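You operate a simulated robot arm through the tools that you are given. There is no shell and no other tool. Be economical: measure what you need, move in short steps, check, and stop when the job is done.

Carry out the task below with a simulated two-armed robot. There is one attempt and no reset: what you move stays moved.

JOB
Put the 16 uF round capacitor from the middle shelf of the green rack on the middle shelf of the small cart and the 12 uF round capacitor on top of the grey pale block there. Take the small grey bracket from the top of the big pale cover and leave it on the flat end of the grey roller table. Put one of the blue labels from the top of the big pale cover in the orange parts tray. Take the green foot from the top of the big pale cover and leave it on top of the grey muffler there. Push the right drawer of the wiring bench shut. Open the left drawer of the tool bench. Do these in any order. Set down upright: round capacitor.

Only the result counts: the job must be done as asked and must still hold three seconds after the hand-in. Knocking over, shifting, dropping, spilling or breaking anything else fails it. A push-on lid holds only when it is set on centred and level and pressed home; a screw cap is set on level and turned clockwise until tight.

ROBOT AND FRAMES
Two 7-joint arms with two-finger parallel grippers on one trunk, on a base that drives. Base frame: it is fixed to the floor where the robot stands at the start and does not move with it; the origin is under the middle of the robot, x ahead of it, y to its left, z up. Readings come in m, rad, newtons and seconds.
The left shoulder is at the start at [0.03, 0.119, 1.085], the right one opposite. With the tool pointing down near the work surface each hand reaches from about 0.18 to 0.66 m from the robot's upright axis, wherever it stands, measured 20 degrees to its own side. Places, roughly: blue label [-6, -1.5, 0.75]; flat end of the grey roller table [-6.1, -5.7, 0.4]; green foot (5x5x13 cm) [-5.8, -1.6, 0.9]; left drawer of the tool bench [-2, 0.5, 0.8]; middle shelf of the small cart [-1.9, -2.1, 0.3]; muffler (15x8x9 cm) [-6, -1.3, 0.8]; orange parts tray (24x18x6 cm) [-5.4, -1.4, 0.8]; pale block (6x8x10 cm) [0.6, 0.1, 1]; right drawer of the wiring bench [-2.2, -1, 0.8]; round capacitor [0.5, 0, 1]; small grey bracket (7x6x5 cm) [-5.4, -1.6, 0.8]. Payload 3.43 kg a hand.
The tool frame of a hand sits at the grasp point between the pads (the TCP): z along the fingers, y along the line on which they close. The tips reach 0.03 m beyond it. The gripper opens to 0.094 m. The fingers are 0.028 m wide and 0.01 m thick; the gripper's body (0.05 by 0.096 m) begins 0.055 m behind the TCP.
Orientation is that of the tool frame in the base frame, as a unit quaternion [x, y, z, w]. With the fingers straight down and closing along the base's y, the tool's x points along the base's -x, its y along +y and its z along -z.

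CONTROLS
- The arms move only by the tool move_arm. It takes "left_motion", "right_motion" or both (then of equal length, played together; a hand with none holds still); each is a list of rows, each a list of 3 entries, a list of its own where there are three numbers: the shift along the tool's x, y, z in mm, then the turn, a rotation vector about the tool's x, y, z in rad, then the closure in counts, from 0 (fully open) to 255 (shut). In form: [[[x, y, z], [wx, wy, wz], gripper], ...]. A call has 1 to 20 rows; each row shifts and turns the commanded pose from where the row before left it, along the tool's axes as they then stand. Rows are played at 5 a second. More than 0.05 m and 0.15 rad between two rows, or a gripper value outside its range, and nothing of the call is played. Where a pose cannot be reached the arm comes as near as it can. A force on the tool above 40 N (or 10 N above the force at the start of the call, whichever is more), or a blocked arm, ends the call early, and 0.2 s more pass. The fingers move at their own pace (about 0.072 m/s each) and stop on an object; they squeeze with about 38 N. The grip force told is the motor's: it shows also when the fingers shut on nothing. Time passes only in rows, and 0.2 s behind the last, so rows that do not move let the fingers close. It gives the time, the measured TCP pose, the force on the tool (base axes), the opening and the grip force at its end, in the units of the frame above (readings bear some noise), with the torque about the TCP (base axes, N m) and any sound that the robot's microphone picked up.
- Cameras (640 x 400 px; columns grow to the right, rows downward): "scene" is now at [0.0468, -0.0102, 1.791]; the picture's right is [-0.13, -0.99, 0.00], its down [-0.76, 0.10, -0.65] and it looks along [0.64, -0.09, -0.76] (base axes); focal length 287 px, centre (320, 200). "left" rides on the left gripper at [0.076, -0.014, -0.102] in its tool frame; the picture's right is [0.18, 0.98, 0.00], its down [-0.75, 0.14, -0.64] and it looks along [-0.63, 0.12, 0.77] (tool axes); focal length 243 px, centre (320, 200). "right" rides on the right gripper at [0.076, 0.014, -0.103] in its tool frame; the picture's right is [-0.18, 0.98, 0.00], its down [-0.75, -0.14, -0.64] and it looks along [-0.63, -0.12, 0.77] (tool axes); focal length 243 px, centre (320, 200). There is no depth. A picture from a camera that has moved, and an enlarged one, comes with that camera's place and axes in the base frame and with its lens.
- snapshot(camera): a new picture of that camera. No time passes.
- slide_trunk(by): slides the trunk up (or, below 0, down) by that many m; the arms and the scene camera ride with it, the base frame stays. It gives what a move gives, with no picture.
- drive_base(legs): drives the robot by 1 to 6 legs, each [ahead, turn to the left] in m and rad, along the robot's own axes; the way and the turn of a leg run together, so that a leg with both is an arc; at most 1.5 m and 3.142 rad a leg. The arms and the cameras ride along, it lands a little off, and it stops where it bumps. It gives what a move gives.
- turn_head(pan, tilt): turns the head with the scene camera to pan (to the left, within 2.496 rad either way) and tilt (down, from -0.506 to 1.204), counted from straight ahead of the robot. It gives what a move gives.
- zoom(camera, box): a new picture of the part [left, top, right, bottom] of that camera's present view, enlarged. No time passes.
- hand_in(): hands the job in; it is judged then, once.

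Go step by step. Nothing tells you exact positions but the pictures and the camera data: compare them with the known pose of the tool, close in by small moves and look again before you grip or let go. The budget is 186 turns and 158 pictures, counting those below and the enlarged ones. Unless the task says otherwise, let go and move clear before handing in, and close with one line.

The tools are called after "Call:" by a JSON object that holds its "method" and its "body". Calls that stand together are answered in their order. move_arm: Moves the arms, as the interface text tells. Its arguments: {"type":"object","properties":{"left_motion":{"type":"array","items":{"type":"array"}},"right_motion":{"type":"array","items":{"type":"array"}}},"required":[]} The other tools are called the same way: slide_trunk (by) slides the trunk up or down; drive_base (legs) drives the base; turn_head (pan, tilt) turns the head that bears the scene camera; snapshot (camera) takes a picture; zoom (camera, box) takes an enlarged picture of a part of a camera's view; hand_in () hands the job in.

At the start:

```text
time_s: 0.0
left_tcp_pos: [0.4192, 0.1797, 1.3374]
left_orientation: [0.0, 1.0, 0.001, 0.0]
left_force: [-0.3, -0.5, -0.1]
left_torque: [-0.01, 0.01, -0.02]
left_opening: 0.0938
left_grip_force: 0.0
right_tcp_pos: [0.3343, -0.1428, 1.328]
right_orientation: [0.0, 1.0, 0.0, 0.0]
right_force: [0.1, -0.2, -0.2]
right_torque: [0.01, 0.0, 0.02]
right_opening: 0.0944
right_grip_force: 0.1
trunk travel left (down, up): [-0.35, 0.06]
robot x, y, heading: [0.0028, 0.0002, -0.002]
head pan, tilt: [-0.133, 0.869]
```

scene: 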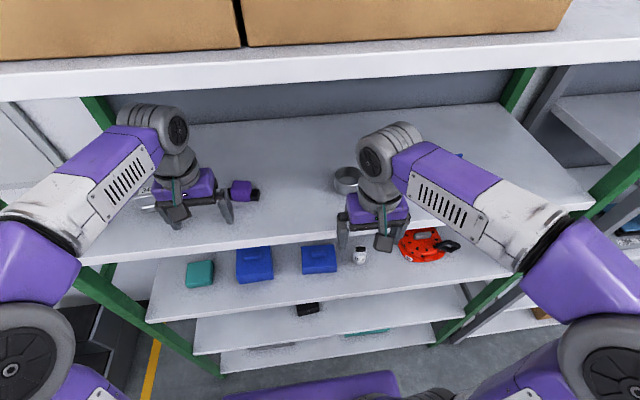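
right: 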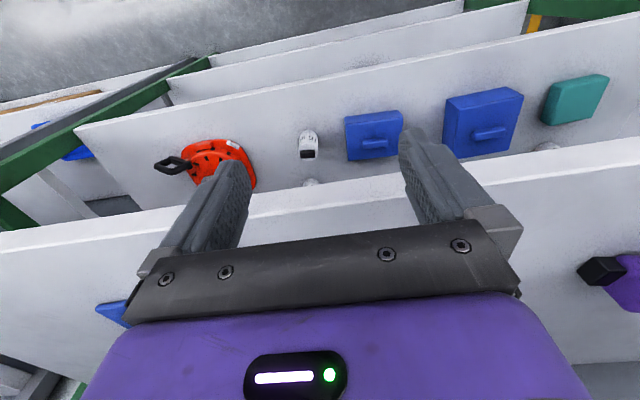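
left: 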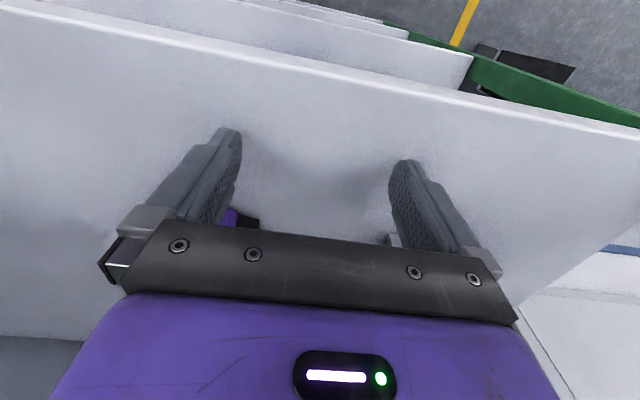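

I see the green rack ahead with shelves and items; the arms hang above the second shelf. I'll first look at the rack better with the head lower and less tilted.

Call:
{"method": "turn_head", "body": {"pan": 0, "tilt": 0.95}}

Call:
{"method": "zoom", "body": {"camera": "scene", "box": [120, 200, 500, 380]}}

```text
time_s: 0.7
left_tcp_pos: [0.4198, 0.1781, 1.3377]
left_orientation: [0.0, 1.0, 0.0, 0.0]
left_force: [0.1, 0.5, 0.7]
left_torque: [0.0, -0.01, 0.04]
left_opening: 0.094
left_grip_force: 0.0
right_tcp_pos: [0.3332, -0.1447, 1.3283]
right_orientation: [0.0, 1.0, 0.0, 0.0]
right_force: [0.4, 0.3, 0.3]
right_torque: [0.01, 0.0, 0.0]
right_opening: 0.094
right_grip_force: 0.1
trunk travel left (down, up): [-0.35, 0.06]
robot x, y, heading: [0.0004, -0.0026, -0.001]
head pan, tilt: [0.0, 0.949]
```

```text
1.68 times, centred on (310, 290) of scene
camera zoom: at [0.043, -0.0001, 1.7849], right [0.0, -1.0, 0.0], down [-0.81, 0.0, -0.58], along [0.58, 0.0, -0.81], focal length 483 px, centre (337, 48)
```

zoom: 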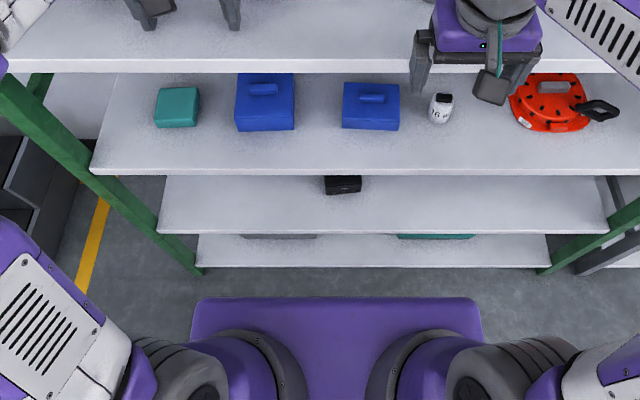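

The middle shelf (z about 1) holds boxes and a white round capacitor marked "16". I'll back away to be able to lower the trunk and look into the shelf.

Call:
{"method": "drive_base", "body": {"legs": [[-0.5, 0]]}}

Call:
{"method": "slide_trunk", "body": {"by": -0.35}}

Call:
{"method": "turn_head", "body": {"pan": 0, "tilt": 0.45}}

Call:
{"method": "snapshot", "body": {"camera": "scene"}}

```text
time_s: 3.6
left_tcp_pos: [-0.0804, 0.1788, 1.3368]
left_orientation: [0.0, 1.0, 0.0, 0.0]
left_force: [0.6, -1.6, -0.3]
left_torque: [-0.02, 0.0, -0.03]
left_opening: 0.094
left_grip_force: 0.0
right_tcp_pos: [-0.1673, -0.1444, 1.3289]
right_orientation: [0.001, 1.0, 0.0, -0.001]
right_force: [-0.3, -0.1, 0.0]
right_torque: [-0.02, 0.01, -0.01]
right_opening: 0.094
right_grip_force: 0.1
trunk travel left (down, up): [-0.35, 0.06]
robot x, y, heading: [-0.502, 0.0035, 0.003]
head pan, tilt: [0.0, 0.949]
```

```text
time_s: 7.1
left_tcp_pos: [-0.0805, 0.1778, 0.9874]
left_orientation: [0.001, 1.0, 0.0, 0.0]
left_force: [-0.5, -0.1, 0.0]
left_torque: [0.02, 0.02, 0.02]
left_opening: 0.094
left_grip_force: 0.0
right_tcp_pos: [-0.1672, -0.1433, 0.9776]
right_orientation: [0.001, 1.0, 0.0, 0.0]
right_force: [-0.2, 0.4, -0.5]
right_torque: [0.0, -0.04, -0.01]
right_opening: 0.0942
right_grip_force: 0.1
trunk travel left (down, up): [0.0, 0.41]
robot x, y, heading: [-0.5027, -0.0023, -0.003]
head pan, tilt: [0.0, 0.949]
```

```text
time_s: 8.0
left_tcp_pos: [-0.0811, 0.1778, 0.9873]
left_orientation: [0.001, 1.0, 0.0, 0.0]
left_force: [-0.4, -0.2, 0.3]
left_torque: [0.02, 0.0, -0.03]
left_opening: 0.094
left_grip_force: 0.0
right_tcp_pos: [-0.1665, -0.1438, 0.9784]
right_orientation: [0.001, 1.0, 0.0, 0.0]
right_force: [0.0, 0.0, 0.1]
right_torque: [0.02, 0.0, 0.01]
right_opening: 0.0941
right_grip_force: 0.0
trunk travel left (down, up): [0.0, 0.41]
robot x, y, heading: [-0.5008, 0.0013, -0.002]
head pan, tilt: [0.0, 0.45]
```

```text
153 pictures are left
camera scene: at [-0.4384, 0.0004, 1.4768], right [0.0, -1.0, 0.0], down [-0.44, 0.0, -0.9], along [0.9, 0.0, -0.44], focal length 287 px, centre (320, 200)
```

scene: 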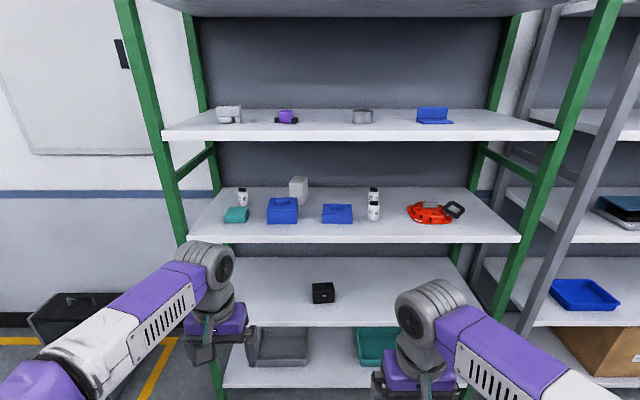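

Call:
{"method": "zoom", "body": {"camera": "scene", "box": [200, 160, 440, 240]}}

Call:
{"method": "zoom", "body": {"camera": "scene", "box": [350, 175, 400, 230]}}

Call:
{"method": "zoom", "body": {"camera": "scene", "box": [220, 170, 270, 225]}}

```text
2.67 times, centred on (320, 200) of scene
camera zoom: at [-0.4384, 0.0004, 1.4768], right [0.0, -1.0, 0.0], down [-0.44, 0.0, -0.9], along [0.9, 0.0, -0.44], focal length 764 px, centre (320, 200)
```

zoom: 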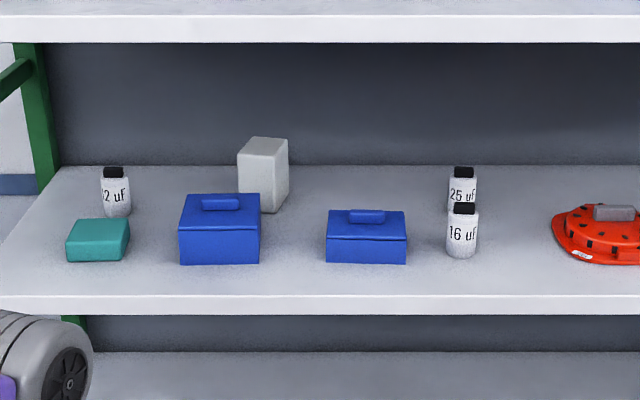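

```text
7.27 times, centred on (375, 202) of scene
camera zoom: at [-0.4384, 0.0004, 1.4768], right [0.0, -1.0, 0.0], down [-0.44, 0.0, -0.9], along [0.9, 0.0, -0.44], focal length 2085 px, centre (-80, 182)
```

zoom: 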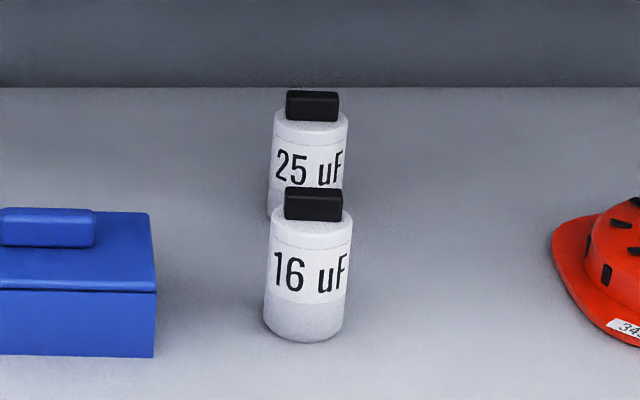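

```text
7.27 times, centred on (245, 198) of scene
camera zoom: at [-0.4384, 0.0004, 1.4768], right [0.0, -1.0, 0.0], down [-0.44, 0.0, -0.9], along [0.9, 0.0, -0.44], focal length 2085 px, centre (866, 218)
```

zoom: 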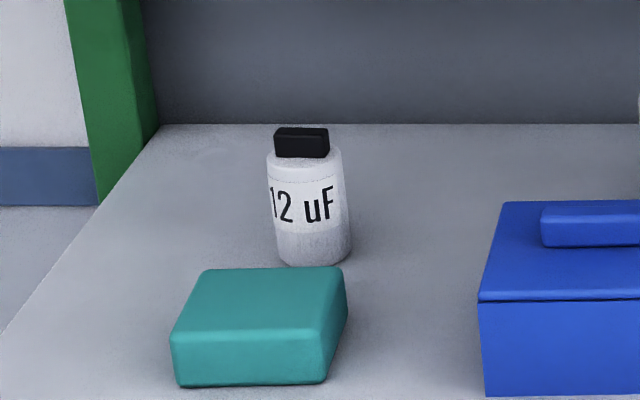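

The 16 uF stands at about (0.46, -0.19), the 12 uF at about (0.58, 0.30) and the pale block at about (0.62, 0.10); the shelf is at z 0.96 with the next one's underside near 1.27. I'll raise the trunk a bit and pitch the hands forward.

Call:
{"method": "slide_trunk", "body": {"by": 0.2}}

Call:
{"method": "move_arm", "body": {"left_motion": [[[0, 0, 0], [0, -0.136, 0], 0], [[0, 0, 0], [0, -0.136, 0], 0], [[0, 0, 0], [0, -0.136, 0], 0], [[0, 0, 0], [0, -0.136, 0], 0], [[0, 0, 0], [0, -0.136, 0], 0], [[0, 0, 0], [0, -0.136, 0], 0], [[0, 0, 0], [0, -0.136, 0], 0], [[0, 0, 20], [0, -0.136, 0], 0], [[0, 0, 30], [0, -0.136, 0], 0], [[0, 0, 30], [0, 0, 0], 0]], "right_motion": [[[0, 0, 0], [0, -0.1, 0], 0], [[0, 0, 0], [0, -0.1, 0], 0], [[0, 0, 0], [0, -0.1, 0], 0], [[0, 0, 0], [0, -0.1, 0], 0], [[0, 0, 0], [0, -0.1, 0], 0], [[0, 0, 0], [0, -0.1, 0], 0], [[0, 0, 0], [0, -0.1, 0], 0], [[0, 0, 20], [0, -0.1, 0], 0], [[0, 0, 30], [0, -0.07, 0], 0], [[0, 0, 30], [0, 0, 0], 0]]}}

```text
time_s: 10.2
left_tcp_pos: [-0.0816, 0.1797, 1.1871]
left_orientation: [0.002, 1.0, 0.001, 0.0]
left_force: [0.8, 0.6, 0.2]
left_torque: [0.03, 0.02, 0.01]
left_opening: 0.0941
left_grip_force: 0.1
right_tcp_pos: [-0.1671, -0.1441, 1.1783]
right_orientation: [0.001, 1.0, 0.0, 0.0]
right_force: [0.6, 0.2, 0.3]
right_torque: [-0.02, -0.01, -0.02]
right_opening: 0.0942
right_grip_force: 0.0
trunk travel left (down, up): [-0.2, 0.21]
robot x, y, heading: [-0.5011, 0.0043, -0.003]
head pan, tilt: [0.0, 0.45]
```

```text
time_s: 12.4
left_tcp_pos: [-0.0126, 0.1774, 1.1521]
left_orientation: [0.001, 0.819, 0.0, 0.574]
left_force: [0.2, 0.2, -0.4]
left_torque: [0.01, 0.02, 0.02]
left_opening: 0.094
left_grip_force: 0.1
left hand out of reach, approached as far as the arm can: row 8
right_tcp_pos: [-0.1071, -0.1457, 1.1227]
right_orientation: [0.002, 0.907, 0.0, 0.421]
right_force: [1.0, -0.1, -0.1]
right_torque: [0.03, 0.02, -0.01]
right_opening: 0.0941
right_grip_force: 0.0
trunk travel left (down, up): [-0.2, 0.21]
robot x, y, heading: [-0.4985, 0.0006, 0.0]
head pan, tilt: [0.0, 0.45]
```

The pitches landed (left about 20° below horizontal, right about 40°). Next I'll try rolling the left hand half a turn so its camera sits above.

Call:
{"method": "move_arm", "body": {"left_motion": [[[0, 0, 10], [0, 0, 0.149], 0], [[0, 0, 10], [0, 0, 0.149], 0], [[0, 0, 10], [0, 0, 0.149], 0], [[0, 0, 10], [0, 0, 0.149], 0], [[0, 0, 0], [0, 0, 0.149], 0], [[0, 0, 0], [0, 0, 0.149], 0], [[0, 0, 0], [0, 0, 0.149], 0], [[0, 0, 0], [0, 0, 0.149], 0], [[0, 0, 0], [0, 0, 0.149], 0], [[0, 0, 0], [0, 0, 0.149], 0]]}}

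Call:
{"method": "snapshot", "body": {"camera": "scene"}}

```text
time_s: 14.6
left_tcp_pos: [0.0252, 0.1785, 1.1406]
left_orientation: [0.557, 0.6, 0.39, 0.422]
left_force: [0.1, 0.4, 0.8]
left_torque: [0.01, 0.01, 0.0]
left_opening: 0.0939
left_grip_force: 0.0
right_tcp_pos: [-0.1094, -0.1458, 1.1229]
right_orientation: [0.001, 0.907, 0.0, 0.421]
right_force: [0.6, 0.4, -0.3]
right_torque: [-0.02, 0.03, -0.05]
right_opening: 0.0941
right_grip_force: 0.1
trunk travel left (down, up): [-0.2, 0.21]
robot x, y, heading: [-0.5044, 0.0038, -0.004]
head pan, tilt: [0.0, 0.45]
```

```text
149 pictures are left
camera scene: at [-0.4384, 0.0004, 1.6769], right [0.0, -1.0, 0.0], down [-0.44, 0.0, -0.9], along [0.9, 0.0, -0.44], focal length 287 px, centre (320, 200)
```

scene: 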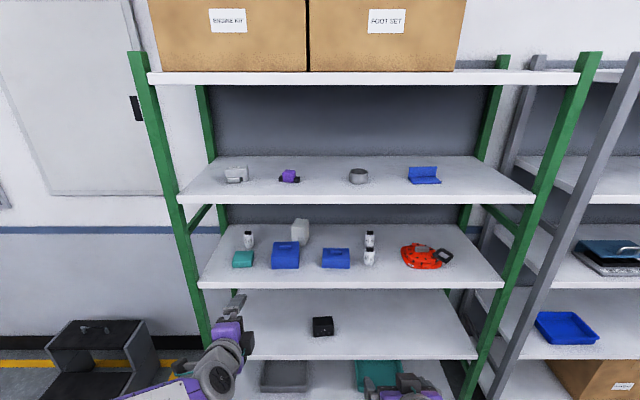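

The roll works so far; I'll finish the half turn.

Call:
{"method": "move_arm", "body": {"left_motion": [[[0, 0, 0], [0, 0, 0.15], 0], [[0, 0, 0], [0, 0, 0.15], 0], [[0, 0, 0], [0, 0, 0.15], 0], [[0, 0, 0], [0, 0, 0.15], 0], [[0, 0, 0], [0, 0, 0.15], 0], [[0, 0, 0], [0, 0, 0.15], 0], [[0, 0, 0], [0, 0, 0.15], 0], [[0, 0, 0], [0, 0, 0.15], 0], [[0, 0, 0], [0, 0, 0.15], 0], [[0, 0, 0], [0, 0, 0.15], 0], [[0, 0, 0], [0, 0, 0.15], 0]]}}

Call:
{"method": "snapshot", "body": {"camera": "left"}}

```text
time_s: 17.0
left_tcp_pos: [0.0238, 0.1797, 1.1404]
left_orientation: [0.818, -0.002, 0.575, 0.001]
left_force: [0.3, -0.6, 0.2]
left_torque: [-0.02, -0.02, -0.01]
left_opening: 0.0941
left_grip_force: 0.1
right_tcp_pos: [-0.1094, -0.1435, 1.1242]
right_orientation: [0.001, 0.907, 0.0, 0.421]
right_force: [-0.2, 1.4, 0.1]
right_torque: [-0.03, 0.02, -0.01]
right_opening: 0.0943
right_grip_force: 0.0
trunk travel left (down, up): [-0.2, 0.21]
robot x, y, heading: [-0.4991, 0.0012, 0.0]
head pan, tilt: [0.0, 0.45]
```

```text
148 pictures are left
camera left: at [-0.0453, 0.195, 1.247], right [0.06, -0.98, 0.17], down [-0.86, -0.14, -0.49], along [0.51, -0.12, -0.85], focal length 243 px, centre (320, 200)
```

left: 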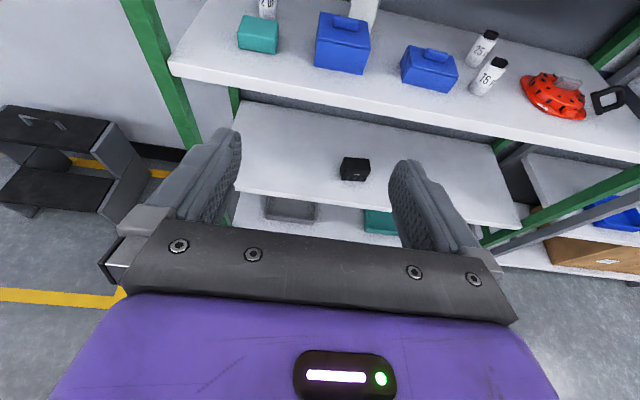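

The left hand is now camera-up. I'll shift both hands sideways to line up with their capacitors, lower slightly, then drive in part way and look.

Call:
{"method": "move_arm", "body": {"left_motion": [[[0, -30, 0], [0, -0.12, 0], 0], [[0, -30, 0], [0, 0, 0], 0], [[0, -30, 0], [0, 0, 0], 0], [[0, -28, 0], [0, 0, 0], 0]], "right_motion": [[[0, -15, 0], [0, 0, 0], 0], [[0, -15, 0], [0, 0, 0], 0], [[0, -16, 0], [0, 0, 0], 0], [[0, 0, 0], [0, 0, 0], 0]]}}

Call:
{"method": "slide_trunk", "body": {"by": -0.08}}

Call:
{"method": "drive_base", "body": {"legs": [[0.25, 0]]}}

Call:
{"method": "snapshot", "body": {"camera": "left"}}

Call:
{"method": "snapshot", "body": {"camera": "right"}}

Call:
{"method": "snapshot", "body": {"camera": "scene"}}

```text
time_s: 18.2
left_tcp_pos: [0.0326, 0.2457, 1.1581]
left_orientation: [0.841, -0.045, 0.539, 0.027]
left_force: [-0.5, 0.6, 0.6]
left_torque: [-0.03, -0.01, 0.01]
left_opening: 0.094
left_grip_force: 0.2
right_tcp_pos: [-0.1107, -0.1894, 1.1229]
right_orientation: [0.001, 0.907, -0.002, 0.422]
right_force: [0.7, -0.6, -0.1]
right_torque: [-0.03, -0.02, 0.01]
right_opening: 0.0941
right_grip_force: 0.1
trunk travel left (down, up): [-0.2, 0.21]
robot x, y, heading: [-0.4979, 0.0005, 0.001]
head pan, tilt: [0.0, 0.45]
stopped in row 4 (left hand): the arm was blocked; the commanded pose is now the measured one
```

```text
time_s: 19.3
left_tcp_pos: [0.0324, 0.2452, 1.0775]
left_orientation: [0.841, -0.045, 0.539, 0.028]
left_force: [0.3, 0.9, -0.1]
left_torque: [0.0, -0.03, 0.04]
left_opening: 0.0941
left_grip_force: 0.1
right_tcp_pos: [-0.1101, -0.1905, 1.0431]
right_orientation: [0.0, 0.906, 0.001, 0.422]
right_force: [-0.5, -0.9, -0.2]
right_torque: [-0.01, 0.0, 0.0]
right_opening: 0.0941
right_grip_force: 0.1
trunk travel left (down, up): [-0.12, 0.29]
robot x, y, heading: [-0.4994, 0.0025, 0.006]
head pan, tilt: [0.0, 0.45]
```

```text
time_s: 21.1
left_tcp_pos: [0.2845, 0.2433, 1.0767]
left_orientation: [0.841, -0.046, 0.538, 0.028]
left_force: [0.5, 0.2, 1.0]
left_torque: [0.01, -0.04, 0.01]
left_opening: 0.0941
left_grip_force: 0.1
right_tcp_pos: [0.1399, -0.1927, 1.0423]
right_orientation: [0.002, 0.907, -0.001, 0.421]
right_force: [-1.1, -0.2, 0.6]
right_torque: [0.04, 0.03, -0.03]
right_opening: 0.0942
right_grip_force: 0.2
trunk travel left (down, up): [-0.12, 0.29]
robot x, y, heading: [-0.25, 0.0009, -0.003]
head pan, tilt: [0.0, 0.45]
```

```text
147 pictures are left
camera left: at [0.225, 0.2648, 1.1893], right [-0.03, -0.99, 0.17], down [-0.91, -0.04, -0.42], along [0.42, -0.16, -0.89], focal length 243 px, centre (320, 200)
```

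left: 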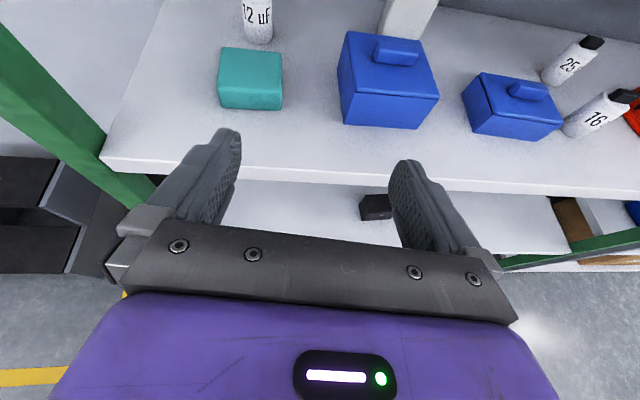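

```text
146 pictures are left
camera right: at [0.0134, -0.1774, 1.0518], right [0.12, 0.98, 0.14], down [-0.01, -0.14, 0.99], along [0.99, -0.12, -0.01], focal length 243 px, centre (320, 200)
```

right: 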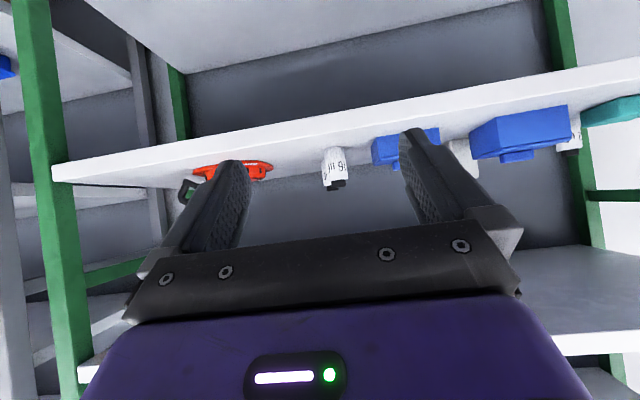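

```text
145 pictures are left
camera scene: at [-0.188, -0.0006, 1.5968], right [0.0, -1.0, 0.0], down [-0.44, 0.0, -0.9], along [0.9, 0.0, -0.44], focal length 287 px, centre (320, 200)
```

scene: 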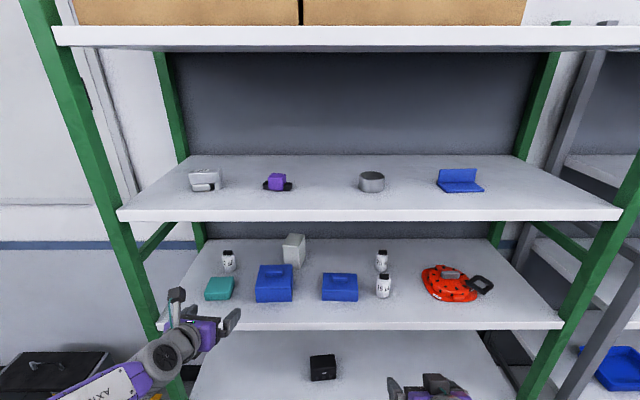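

The left hand sits at y 0.245 with the arm near a joint limit, so I'll use a small base turn to get the remaining offset. First I pull the right hand back and outward so it stays clear.

Call:
{"method": "move_arm", "body": {"right_motion": [[[19, -30, -23], [0, 0, 0], 0], [[19, -30, -23], [0, 0, 0], 0], [[19, -30, -23], [0, 0, 0], 0], [[19, -30, -23], [0, 0, 0], 0], [[19, -30, -23], [0, 0, 0], 0]]}}

Call:
{"method": "drive_base", "body": {"legs": [[0, 0.066], [0.13, 0]]}}

Call:
{"method": "snapshot", "body": {"camera": "left"}}

```text
time_s: 22.4
left_tcp_pos: [0.2829, 0.244, 1.0775]
left_orientation: [0.841, -0.045, 0.539, 0.027]
left_force: [-0.1, -0.1, -0.8]
left_torque: [-0.01, 0.0, 0.06]
left_opening: 0.0939
left_grip_force: 0.1
right_tcp_pos: [-0.0034, -0.3469, 1.0561]
right_orientation: [0.001, 0.907, 0.0, 0.422]
right_force: [-0.7, -0.3, 0.6]
right_torque: [0.04, 0.06, 0.02]
right_opening: 0.0939
right_grip_force: 0.0
right hand out of reach, approached as far as the arm can: row 2, 3
trunk travel left (down, up): [-0.12, 0.29]
robot x, y, heading: [-0.2524, -0.0021, -0.005]
head pan, tilt: [0.0, 0.45]
```

```text
time_s: 24.1
left_tcp_pos: [0.3958, 0.2848, 1.0759]
left_orientation: [0.842, -0.02, 0.538, 0.012]
left_force: [0.0, -0.6, 1.0]
left_torque: [0.01, 0.0, 0.0]
left_opening: 0.0939
left_grip_force: 0.1
right_tcp_pos: [0.1484, -0.3217, 1.0561]
right_orientation: [-0.027, 0.907, 0.012, 0.421]
right_force: [-0.1, 0.3, 0.3]
right_torque: [0.02, 0.0, 0.0]
right_opening: 0.0939
right_grip_force: 0.1
trunk travel left (down, up): [-0.12, 0.29]
robot x, y, heading: [-0.1201, 0.0089, 0.063]
head pan, tilt: [0.0, 0.45]
```

```text
144 pictures are left
camera left: at [0.3362, 0.3032, 1.1892], right [0.03, -0.99, 0.16], down [-0.9, -0.1, -0.42], along [0.43, -0.13, -0.89], focal length 243 px, centre (320, 200)
```

left: 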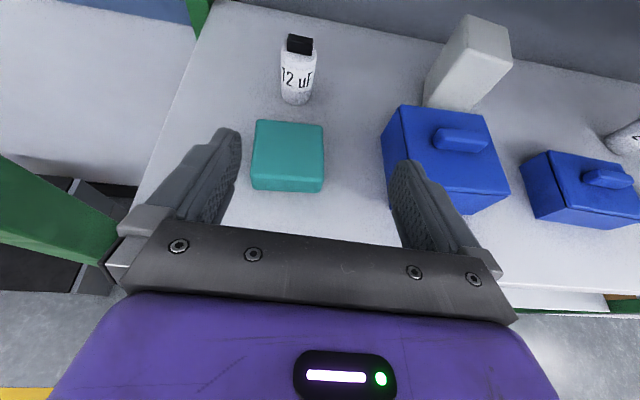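

The 12 uF stands at about (0.60, 0.307) with teal box (top z 0.99) in front; driving ahead at z 1.076 clears both. I'll go 0.19 m and check.

Call:
{"method": "drive_base", "body": {"legs": [[0.19, 0.02]]}}

Call:
{"method": "snapshot", "body": {"camera": "left"}}

```text
time_s: 25.6
left_tcp_pos: [0.581, 0.3092, 1.0773]
left_orientation: [0.842, -0.011, 0.539, 0.006]
left_force: [0.7, -0.5, -0.1]
left_torque: [0.01, 0.03, 0.04]
left_opening: 0.094
left_grip_force: 0.2
right_tcp_pos: [0.3453, -0.3027, 1.0564]
right_orientation: [-0.036, 0.907, 0.017, 0.42]
right_force: [-0.3, -0.2, 0.4]
right_torque: [0.0, 0.01, 0.01]
right_opening: 0.0937
right_grip_force: 0.1
trunk travel left (down, up): [-0.12, 0.29]
robot x, y, heading: [0.0684, 0.0208, 0.078]
head pan, tilt: [0.0, 0.45]
```

```text
143 pictures are left
camera left: at [0.5205, 0.3254, 1.1893], right [0.05, -0.98, 0.16], down [-0.9, -0.12, -0.42], along [0.43, -0.13, -0.89], focal length 243 px, centre (320, 200)
```

left: 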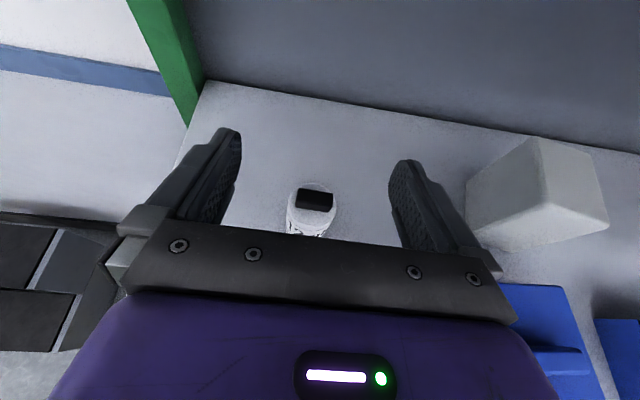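

Capacitor lies centred between the fingers at about (0.598, 0.303). I'll descend to z 1.01 around it.

Call:
{"method": "move_arm", "body": {"left_motion": [[[-18, 1, 14.5], [0, 0, 0], 0], [[-18, 1, 14.5], [0, 0, 0], 0], [[-18, 1, 14.5], [0, 0, 0], 0], [[0, 0, 0], [0, 0, 0], 0]]}}

Call:
{"method": "snapshot", "body": {"camera": "left"}}

Call:
{"method": "snapshot", "body": {"camera": "scene"}}

```text
time_s: 26.6
left_tcp_pos: [0.5947, 0.3056, 1.0093]
left_orientation: [0.842, -0.01, 0.54, 0.004]
left_force: [-0.3, -1.0, 0.3]
left_torque: [0.01, 0.01, 0.03]
left_opening: 0.0941
left_grip_force: 0.1
right_tcp_pos: [0.3439, -0.3027, 1.056]
right_orientation: [-0.036, 0.906, 0.017, 0.422]
right_force: [0.2, -0.3, -0.8]
right_torque: [-0.02, -0.01, -0.02]
right_opening: 0.0939
right_grip_force: 0.0
trunk travel left (down, up): [-0.12, 0.29]
robot x, y, heading: [0.0681, 0.0181, 0.081]
head pan, tilt: [0.0, 0.45]
```

```text
142 pictures are left
camera left: at [0.5357, 0.3221, 1.1221], right [0.05, -0.98, 0.16], down [-0.9, -0.12, -0.42], along [0.43, -0.13, -0.89], focal length 243 px, centre (320, 200)
```

left: 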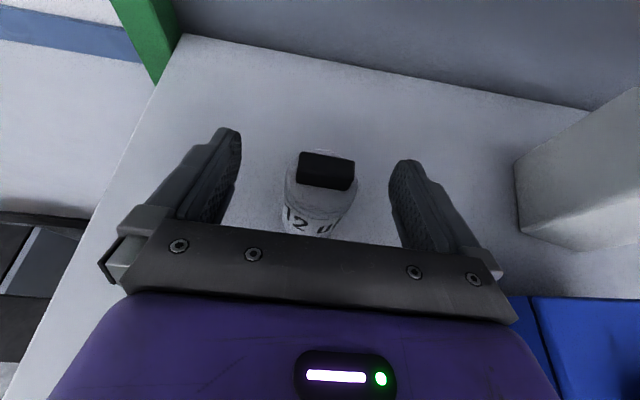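

```text
141 pictures are left
camera scene: at [0.13, 0.0256, 1.5969], right [0.08, -1.0, 0.0], down [-0.43, -0.03, -0.9], along [0.9, 0.07, -0.43], focal length 287 px, centre (320, 200)
```

scene: 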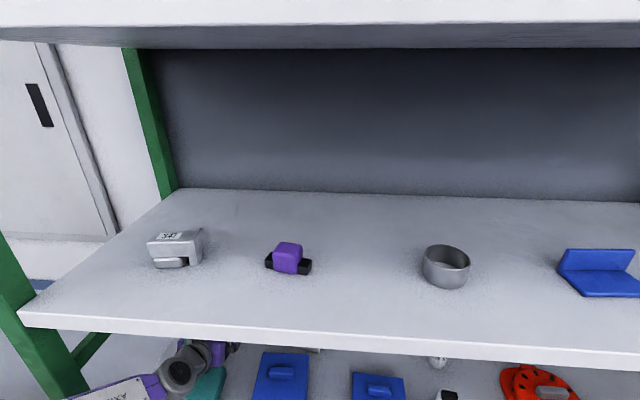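

The fingers straddle the 12 uF; I'll close and see.

Call:
{"method": "move_arm", "body": {"left_motion": [[[0, 0, 0], [0, 0, 0], 255], [[0, 0, 0], [0, 0, 0], 255], [[0, 0, 0], [0, 0, 0], 255], [[0, 0, 0], [0, 0, 0], 255]]}}

Call:
{"method": "zoom", "body": {"camera": "left", "box": [120, 60, 640, 385]}}

```text
time_s: 27.6
left_tcp_pos: [0.5967, 0.3052, 1.0103]
left_orientation: [0.842, -0.011, 0.539, 0.006]
left_force: [-0.7, -0.5, -0.3]
left_torque: [-0.03, 0.0, -0.01]
left_opening: 0.04
left_grip_force: 37.7
right_tcp_pos: [0.3436, -0.3042, 1.056]
right_orientation: [-0.036, 0.906, 0.017, 0.421]
right_force: [-0.4, 0.3, -0.9]
right_torque: [-0.02, 0.0, 0.02]
right_opening: 0.0941
right_grip_force: 0.1
trunk travel left (down, up): [-0.12, 0.29]
robot x, y, heading: [0.0697, 0.0189, 0.084]
head pan, tilt: [0.0, 0.45]
```

```text
1.23 times, centred on (380, 222) of left
camera zoom: at [0.5358, 0.3222, 1.1222], right [0.05, -0.98, 0.16], down [-0.9, -0.12, -0.42], along [0.43, -0.13, -0.89], focal length 299 px, centre (246, 172)
```

zoom: 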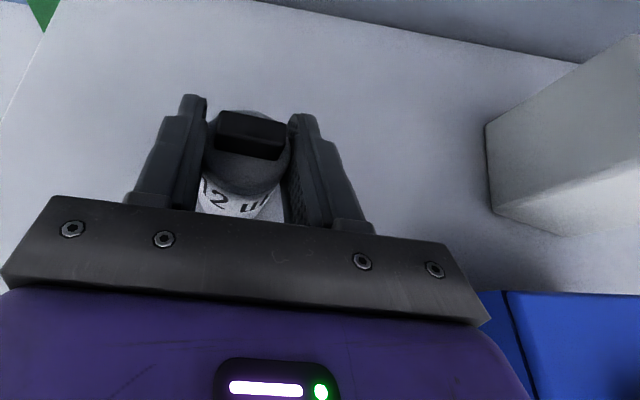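

The 12 uF is gripped (opening 40 mm). I'll lift it 70 mm and look at the block.

Call:
{"method": "move_arm", "body": {"left_motion": [[[21.2, 0, -9.8], [0, 0, 0], 255], [[21.2, 0, -9.8], [0, 0, 0], 255], [[21.2, 0, -9.8], [0, 0, 0], 255]]}}

Call:
{"method": "snapshot", "body": {"camera": "left"}}

Call:
{"method": "zoom", "body": {"camera": "left", "box": [400, 80, 640, 280]}}

```text
time_s: 28.4
left_tcp_pos: [0.5953, 0.3047, 1.0793]
left_orientation: [0.841, -0.012, 0.54, 0.007]
left_force: [0.8, 0.1, -1.4]
left_torque: [0.0, -0.01, 0.03]
left_opening: 0.04
left_grip_force: 38.4
right_tcp_pos: [0.3445, -0.3034, 1.0555]
right_orientation: [-0.037, 0.906, 0.017, 0.421]
right_force: [-0.6, -0.1, 0.2]
right_torque: [-0.03, 0.01, -0.02]
right_opening: 0.0941
right_grip_force: 0.0
trunk travel left (down, up): [-0.12, 0.29]
robot x, y, heading: [0.0697, 0.0216, 0.084]
head pan, tilt: [0.0, 0.45]
```

```text
139 pictures are left
camera left: at [0.5355, 0.3216, 1.1922], right [0.05, -0.98, 0.16], down [-0.9, -0.12, -0.42], along [0.43, -0.13, -0.89], focal length 243 px, centre (320, 200)
```

left: 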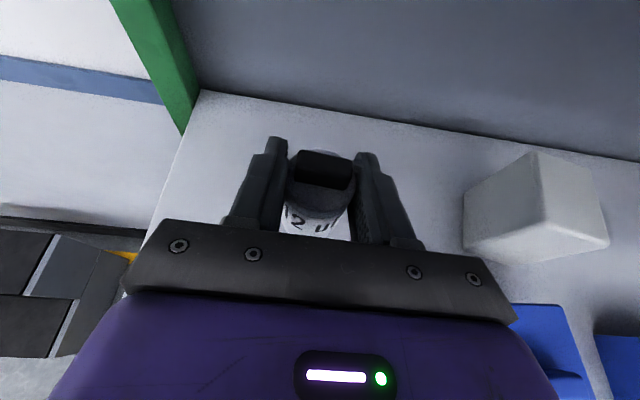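

```text
2.00 times, centred on (520, 180) of left
camera zoom: at [0.5355, 0.3216, 1.1922], right [0.05, -0.98, 0.16], down [-0.9, -0.12, -0.42], along [0.43, -0.13, -0.89], focal length 485 px, centre (-80, 240)
```

zoom: 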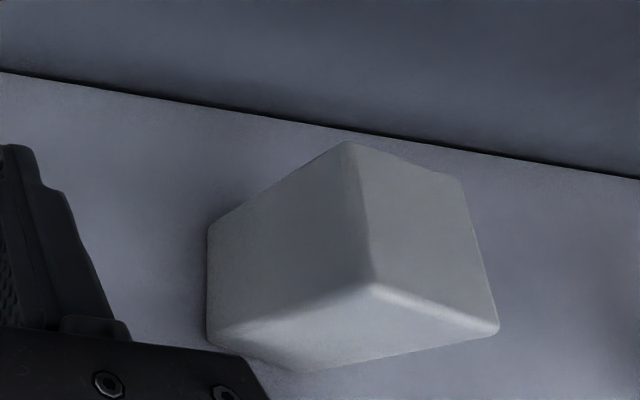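

The block's top is about z 1.05, centred near (0.637, 0.094). I'll rise 40 mm and slide across over it, then check.

Call:
{"method": "move_arm", "body": {"left_motion": [[[18, 0, -8.5], [0, 0, 0], 255], [[18, 0, -8.5], [0, 0, 0], 255], [[2, 35, 4], [0, 0, 0], 255], [[2, 35, 4], [0, 0, 0], 255], [[2, 35, 5], [0, 0, 0], 255], [[2, 35, 5], [0, 0, 0], 255], [[2, 35, 4], [0, 0, 0], 255], [[2, 35, 4], [0, 0, 0], 255], [[0, 0, 0], [0, 0, 0], 255]]}}

Call:
{"method": "snapshot", "body": {"camera": "left"}}

```text
time_s: 30.4
left_tcp_pos: [0.6087, 0.1137, 1.1111]
left_orientation: [0.845, -0.005, 0.535, 0.005]
left_force: [-0.4, 0.4, -0.5]
left_torque: [0.02, 0.01, 0.03]
left_opening: 0.0395
left_grip_force: 38.3
right_tcp_pos: [0.3346, -0.2922, 1.0609]
right_orientation: [-0.039, 0.904, 0.01, 0.425]
right_force: [1.5, -0.8, 0.9]
right_torque: [0.02, -0.01, 0.03]
right_opening: 0.0938
right_grip_force: 0.0
trunk travel left (down, up): [-0.12, 0.29]
robot x, y, heading: [0.0713, 0.0167, 0.081]
head pan, tilt: [0.0, 0.45]
```

```text
137 pictures are left
camera left: at [0.5497, 0.1311, 1.2248], right [0.07, -0.98, 0.17], down [-0.9, -0.13, -0.41], along [0.42, -0.13, -0.9], focal length 243 px, centre (320, 200)
```

left: 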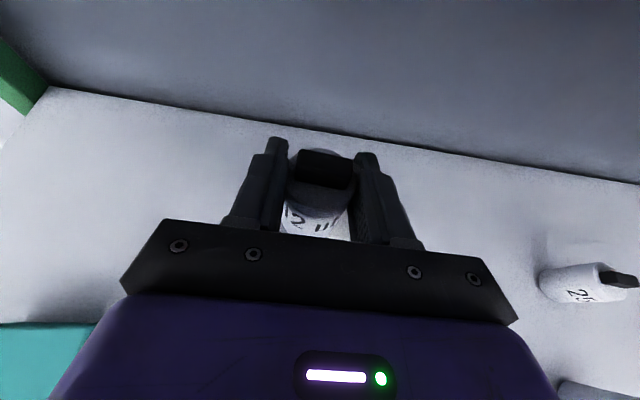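

The left hand fell short of the command and the right hand shifted about 1 cm, so the arms may be touching. I'll look down with the head.

Call:
{"method": "turn_head", "body": {"pan": 0, "tilt": 1.1}}

Call:
{"method": "snapshot", "body": {"camera": "scene"}}

Call:
{"method": "snapshot", "body": {"camera": "right"}}

```text
time_s: 31.5
left_tcp_pos: [0.6094, 0.1142, 1.112]
left_orientation: [0.845, -0.006, 0.534, 0.005]
left_force: [0.1, -0.5, -1.3]
left_torque: [0.0, 0.04, -0.03]
left_opening: 0.0395
left_grip_force: 38.2
right_tcp_pos: [0.3357, -0.2908, 1.0614]
right_orientation: [-0.039, 0.904, 0.01, 0.425]
right_force: [-0.4, 0.5, -0.2]
right_torque: [-0.01, -0.01, 0.02]
right_opening: 0.0941
right_grip_force: 0.0
trunk travel left (down, up): [-0.12, 0.29]
robot x, y, heading: [0.0668, 0.0222, 0.08]
head pan, tilt: [0.0, 1.1]
```

```text
136 pictures are left
camera scene: at [0.089, 0.0424, 1.5444], right [0.08, -1.0, 0.01], down [-0.88, -0.08, -0.46], along [0.46, 0.02, -0.89], focal length 287 px, centre (320, 200)
```

scene: 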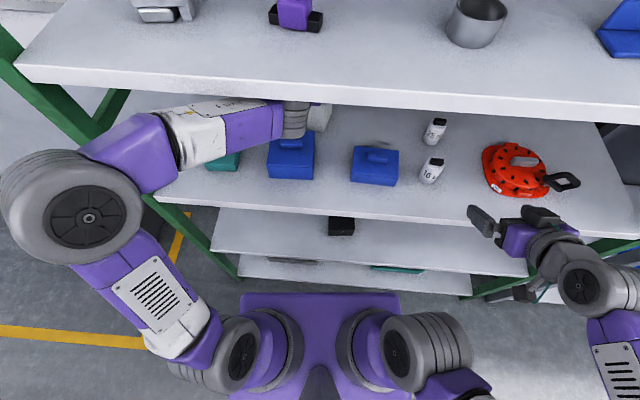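

```text
135 pictures are left
camera right: at [0.2093, -0.2869, 1.0694], right [0.04, 0.99, 0.13], down [0.0, -0.13, 0.99], along [1.0, -0.04, 0.0], focal length 243 px, centre (320, 200)
```

right: 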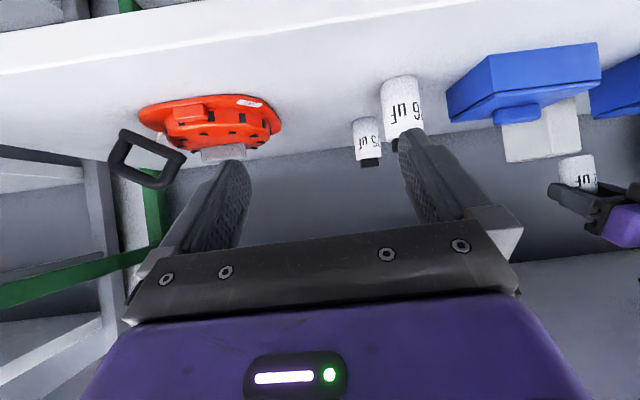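

The left forearm probably presses lightly on the upper shelf's underside. Let me zoom on the gap between capacitor and block from the right camera.

Call:
{"method": "zoom", "body": {"camera": "right", "box": [480, 80, 640, 240]}}

Call:
{"method": "zoom", "body": {"camera": "scene", "box": [220, 70, 400, 190]}}

```text
2.50 times, centred on (560, 160) of right
camera zoom: at [0.2093, -0.2869, 1.0694], right [0.04, 0.99, 0.13], down [0.0, -0.13, 0.99], along [1.0, -0.04, 0.0], focal length 606 px, centre (-280, 300)
```

zoom: 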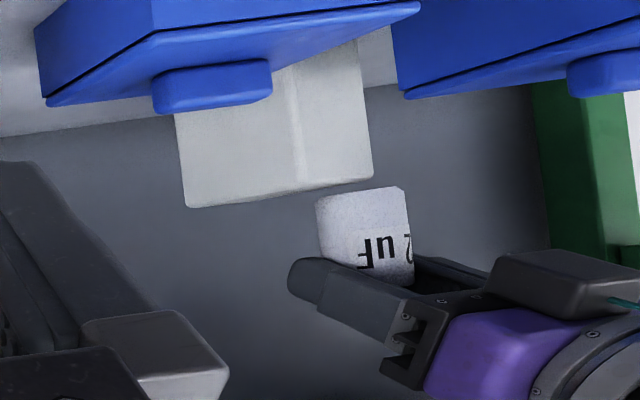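

```text
3.33 times, centred on (310, 130) of scene
camera zoom: at [0.089, 0.0424, 1.5444], right [0.08, -1.0, 0.01], down [-0.88, -0.08, -0.46], along [0.46, 0.02, -0.89], focal length 956 px, centre (353, 433)
```

zoom: 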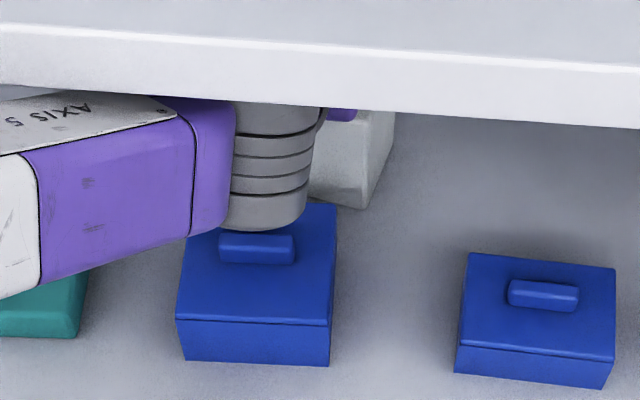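

Side view shows the capacitor base about 6 mm above the block top (about 1.048). Lowering the trunk 8 mm should release the shelf contact.

Call:
{"method": "slide_trunk", "body": {"by": -0.008}}

Call:
{"method": "zoom", "body": {"camera": "right", "box": [480, 80, 640, 240]}}

```text
time_s: 32.0
left_tcp_pos: [0.6153, 0.0972, 1.1117]
left_orientation: [0.842, -0.011, 0.539, 0.007]
left_force: [-0.2, 0.0, -1.5]
left_torque: [0.02, 0.02, -0.01]
left_opening: 0.0395
left_grip_force: 38.7
right_tcp_pos: [0.3402, -0.2989, 1.0505]
right_orientation: [-0.037, 0.905, 0.014, 0.423]
right_force: [-0.4, 0.0, 0.0]
right_torque: [-0.04, 0.01, 0.02]
right_opening: 0.0939
right_grip_force: 0.1
trunk travel left (down, up): [-0.112, 0.298]
robot x, y, heading: [0.0721, 0.0229, 0.078]
head pan, tilt: [0.0, 1.1]
```

```text
2.50 times, centred on (560, 160) of right
camera zoom: at [0.214, -0.2953, 1.0589], right [0.04, 0.99, 0.14], down [0.0, -0.14, 0.99], along [1.0, -0.04, -0.01], focal length 606 px, centre (-280, 300)
```

zoom: 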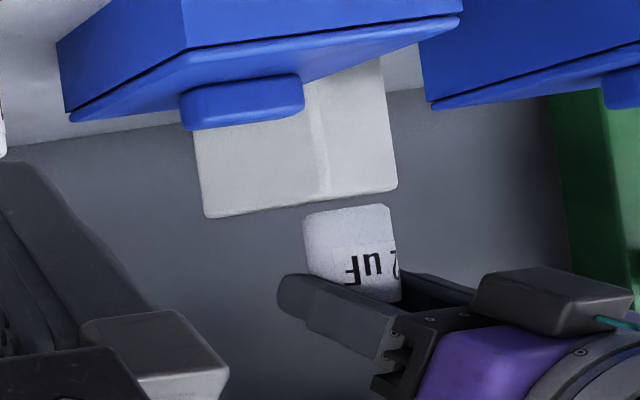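

Good clearance. I'll go 12 mm deeper, then lower with the trunk in small steps.

Call:
{"method": "move_arm", "body": {"left_motion": [[[2, 0, 6], [0, 0, 0], 255], [[1, 0, 6], [0, 0, 0], 255], [[0, 0, 0], [0, 0, 0], 255]]}}

Call:
{"method": "slide_trunk", "body": {"by": -0.006}}

Call:
{"method": "zoom", "body": {"camera": "right", "box": [480, 80, 640, 240]}}

```text
time_s: 32.8
left_tcp_pos: [0.619, 0.0976, 1.1118]
left_orientation: [0.84, -0.013, 0.543, 0.007]
left_force: [0.0, 0.0, -0.7]
left_torque: [-0.02, -0.02, 0.0]
left_opening: 0.0393
left_grip_force: 38.1
right_tcp_pos: [0.3346, -0.2992, 1.0519]
right_orientation: [-0.038, 0.904, 0.016, 0.426]
right_force: [0.2, -0.7, -0.2]
right_torque: [-0.02, 0.04, -0.04]
right_opening: 0.0939
right_grip_force: 0.0
trunk travel left (down, up): [-0.112, 0.298]
robot x, y, heading: [0.0687, 0.0229, 0.081]
head pan, tilt: [0.0, 1.1]
```

```text
time_s: 33.4
left_tcp_pos: [0.6308, 0.0953, 1.1047]
left_orientation: [0.841, -0.012, 0.541, 0.007]
left_force: [-2.4, -2.6, 16.8]
left_torque: [-0.07, 0.11, -0.03]
left_opening: 0.039
left_grip_force: 38.1
right_tcp_pos: [0.3435, -0.3039, 1.0433]
right_orientation: [-0.037, 0.905, 0.017, 0.423]
right_force: [0.2, 0.1, 0.5]
right_torque: [-0.01, -0.01, 0.01]
right_opening: 0.0941
right_grip_force: 0.1
trunk travel left (down, up): [-0.106, 0.304]
robot x, y, heading: [0.0664, 0.0221, 0.078]
head pan, tilt: [0.0, 1.1]
```

```text
2.50 times, centred on (560, 160) of right
camera zoom: at [0.216, -0.2988, 1.0512], right [0.04, 0.99, 0.14], down [0.0, -0.14, 0.99], along [1.0, -0.04, -0.01], focal length 606 px, centre (-280, 300)
```

zoom: 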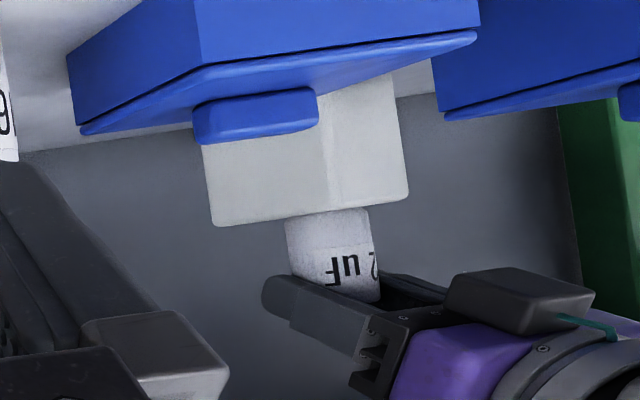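

Contact with the block is made (17 N). I'll relieve slightly and open.

Call:
{"method": "move_arm", "body": {"left_motion": [[[2, 0, -1], [0, 0, 0], 255], [[0, 0, 0], [0, 0, 0], 200], [[0, 0, 0], [0, 0, 0], 120], [[0, 0, 0], [0, 0, 0], 60], [[0, 0, 0], [0, 0, 0], 20], [[0, 0, 0], [0, 0, 0], 0], [[0, 0, 0], [0, 0, 0], 0]]}}

Call:
{"method": "snapshot", "body": {"camera": "left"}}

Call:
{"method": "zoom", "body": {"camera": "right", "box": [480, 80, 640, 240]}}

```text
time_s: 35.0
left_tcp_pos: [0.6304, 0.0954, 1.1037]
left_orientation: [0.843, -0.012, 0.538, 0.006]
left_force: [-0.1, 0.3, 0.0]
left_torque: [0.01, 0.03, 0.0]
left_opening: 0.0941
left_grip_force: 0.0
right_tcp_pos: [0.3431, -0.3037, 1.0412]
right_orientation: [-0.038, 0.906, 0.018, 0.422]
right_force: [0.7, -0.5, 0.7]
right_torque: [0.06, 0.02, 0.01]
right_opening: 0.0941
right_grip_force: 0.0
trunk travel left (down, up): [-0.106, 0.304]
robot x, y, heading: [0.066, 0.0227, 0.082]
head pan, tilt: [0.0, 1.1]
```

```text
130 pictures are left
camera left: at [0.5699, 0.1118, 1.2161], right [0.05, -0.98, 0.16], down [-0.9, -0.12, -0.42], along [0.43, -0.13, -0.89], focal length 243 px, centre (320, 200)
```

left: 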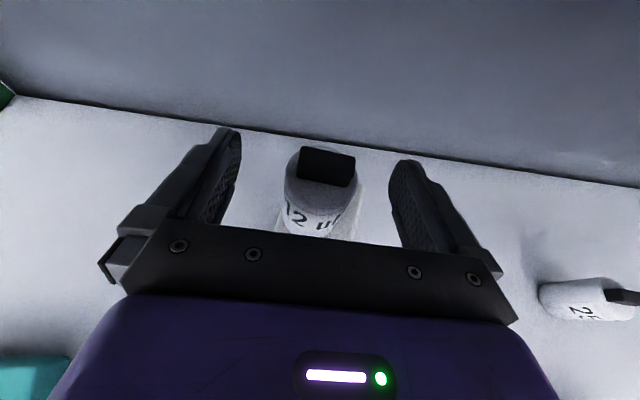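

```text
2.50 times, centred on (560, 160) of right
camera zoom: at [0.2164, -0.2993, 1.0505], right [0.04, 0.99, 0.14], down [0.0, -0.14, 0.99], along [1.0, -0.04, -0.01], focal length 606 px, centre (-280, 300)
```

zoom: 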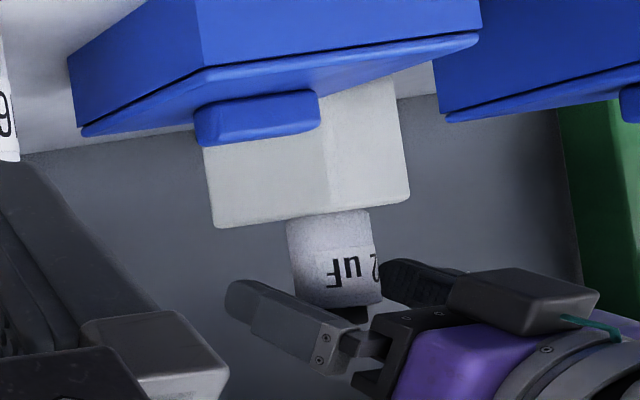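

The 12 uF stands upright on the block. I back out straight.

Call:
{"method": "drive_base", "body": {"legs": [[-0.4, 0], [0, -0.08]]}}

Call:
{"method": "move_arm", "body": {"left_motion": [[[0, 0, 0], [0, 0, -0.15], 0], [[0, 0, 0], [0, 0, -0.15], 0], [[0, 0, 0], [0, 0, -0.15], 0], [[0, 0, 0], [0, 0, -0.15], 0], [[0, 0, 0], [0, 0, -0.15], 0], [[0, 0, 0], [0, 0, -0.15], 0], [[0, 0, 0], [0, 0, -0.15], 0], [[0, 0, 0], [0, 0, -0.15], 0], [[0, 0, 0], [0, 0, -0.15], 0], [[0, 0, 0], [0, 0, -0.15], 0], [[0, 0, 0], [0, 0, -0.15], 0], [[0, 0, 0], [0, 0, -0.15], 0], [[0, 0, 0], [0, 0, -0.15], 0], [[0, 0, 0], [0, 0, -0.15], 0], [[0, 0, 0], [0, 0, -0.15], 0], [[0, 0, 0], [0, 0, -0.15], 0], [[0, 0, 0], [0, 0, -0.15], 0], [[0, 0, 0], [0, 0, -0.15], 0], [[0, 0, 0], [0, 0, -0.15], 0], [[0, 0, 0], [0, 0, -0.15], 0]]}}

Call:
{"method": "turn_head", "body": {"pan": 0, "tilt": 0.6}}

Call:
{"method": "snapshot", "body": {"camera": "scene"}}

```text
time_s: 38.0
left_tcp_pos: [0.2349, 0.0174, 1.1047]
left_orientation: [0.84, -0.045, 0.54, 0.027]
left_force: [-0.6, 0.3, 0.7]
left_torque: [0.02, 0.0, 0.05]
left_opening: 0.0939
left_grip_force: 0.1
right_tcp_pos: [-0.082, -0.3573, 1.0411]
right_orientation: [-0.001, 0.907, 0.0, 0.422]
right_force: [0.4, -0.2, -0.3]
right_torque: [-0.01, 0.01, -0.03]
right_opening: 0.0937
right_grip_force: 0.1
trunk travel left (down, up): [-0.106, 0.304]
robot x, y, heading: [-0.3311, -0.0092, -0.004]
head pan, tilt: [0.0, 1.1]
```

```text
time_s: 42.2
left_tcp_pos: [0.2366, 0.0183, 1.1044]
left_orientation: [0.104, 0.836, 0.011, 0.539]
left_force: [0.1, 0.1, 0.1]
left_torque: [0.02, -0.03, -0.01]
left_opening: 0.0939
left_grip_force: 0.0
right_tcp_pos: [-0.081, -0.3564, 1.0413]
right_orientation: [-0.002, 0.907, 0.0, 0.422]
right_force: [-0.2, -0.7, 0.2]
right_torque: [0.02, -0.03, 0.04]
right_opening: 0.0943
right_grip_force: 0.1
trunk travel left (down, up): [-0.106, 0.304]
robot x, y, heading: [-0.332, -0.0111, -0.006]
head pan, tilt: [0.0, 1.1]
```

```text
time_s: 43.1
left_tcp_pos: [0.237, 0.0184, 1.1052]
left_orientation: [0.105, 0.835, 0.012, 0.54]
left_force: [0.2, -0.2, -1.1]
left_torque: [0.0, -0.01, -0.02]
left_opening: 0.094
left_grip_force: 0.0
right_tcp_pos: [-0.0813, -0.357, 1.0423]
right_orientation: [-0.001, 0.907, 0.0, 0.422]
right_force: [0.3, -0.5, 0.0]
right_torque: [-0.04, -0.01, -0.01]
right_opening: 0.0939
right_grip_force: 0.1
trunk travel left (down, up): [-0.106, 0.304]
robot x, y, heading: [-0.3328, -0.0104, 0.0]
head pan, tilt: [0.0, 0.6]
```

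```text
128 pictures are left
camera scene: at [-0.2722, -0.011, 1.5692], right [0.0, -1.0, 0.0], down [-0.57, 0.0, -0.82], along [0.82, 0.0, -0.57], focal length 287 px, centre (320, 200)
```

scene: 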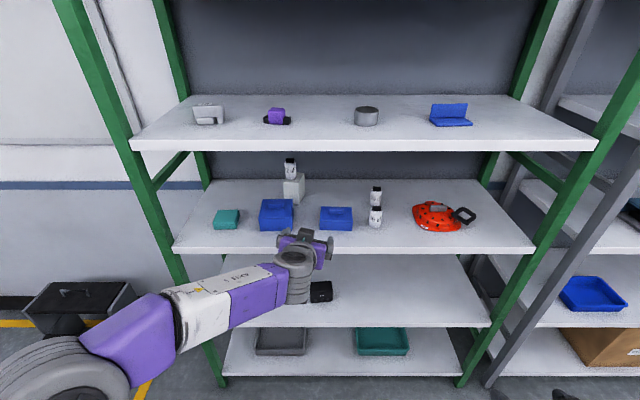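

Everything looks right on the rack. Next I turn the left hand back down and tuck it in, and bring the right hand ahead at y about -0.19.

Call:
{"method": "move_arm", "body": {"left_motion": [[[0, 0, 0], [0, 0, -0.14], 0], [[0, 0, 0], [0, 0.14, 0], 0], [[0, 0, 0], [0, 0.14, 0], 0], [[0, 0, 0], [0, 0.14, 0], 0], [[0, 0, 0], [0, 0.14, 0], 0], [[0, 0, 0], [0, 0.14, 0], 0], [[0, 0, 0], [0, 0.14, 0], 0], [[0, 0, 0], [0, 0.14, 0], 0], [[0, 0, 0], [0, 0.14, 0], 0], [[38, 29, 0], [0, 0, 0], 0], [[38, 29, 0], [0, 0, 0], 0], [[38, 29, 0], [0, 0, 0], 0], [[38, 29, 0], [0, 0, 0], 0], [[38, 29, 0], [0, 0, 0], 0], [[38, 29, 0], [0, 0, 0], 0], [[38, 29, 0], [0, 0, 0], 0]], "right_motion": [[[0, 0, 0], [0, 0, 0], 0], [[0, 0, 0], [0, 0, 0], 0], [[0, 0, 0], [0, 0, 0], 0], [[0, 0, 0], [0, 0, 0], 0], [[0, 0, 0], [0, 0, 0], 0], [[0, 0, 0], [0, 0, 0], 0], [[0, 0, 0], [0, 0, 0], 0], [[0, 0, 0], [0, 0, 0], 0], [[0, 0, 0], [0, 0, 0], 0], [[-25.3, 27.5, 22.3], [0, 0, 0], 0], [[-25.3, 27.5, 22.3], [0, 0, 0], 0], [[-25.3, 27.5, 22.3], [0, 0, 0], 0], [[-25.3, 27.5, 22.3], [0, 0, 0], 0], [[-25.3, 27.5, 22.3], [0, 0, 0], 0], [[-25.3, 27.5, 22.3], [0, 0, 0], 0], [[0, 0, 0], [0, 0, 0], 0]]}}

```text
time_s: 46.5
left_tcp_pos: [-0.0219, 0.2497, 1.0763]
left_orientation: [0.052, 0.998, -0.002, 0.038]
left_force: [-0.3, 0.5, -0.2]
left_torque: [0.01, -0.03, -0.02]
left_opening: 0.0941
left_grip_force: 0.0
left hand out of reach, approached as far as the arm can: row 9
right_tcp_pos: [0.1188, -0.1897, 1.0725]
right_orientation: [0.0, 0.906, 0.0, 0.423]
right_force: [0.4, -0.2, 1.0]
right_torque: [0.02, -0.02, -0.02]
right_opening: 0.0943
right_grip_force: 0.0
trunk travel left (down, up): [-0.106, 0.304]
robot x, y, heading: [-0.3314, -0.0118, 0.0]
head pan, tilt: [0.0, 0.6]
```

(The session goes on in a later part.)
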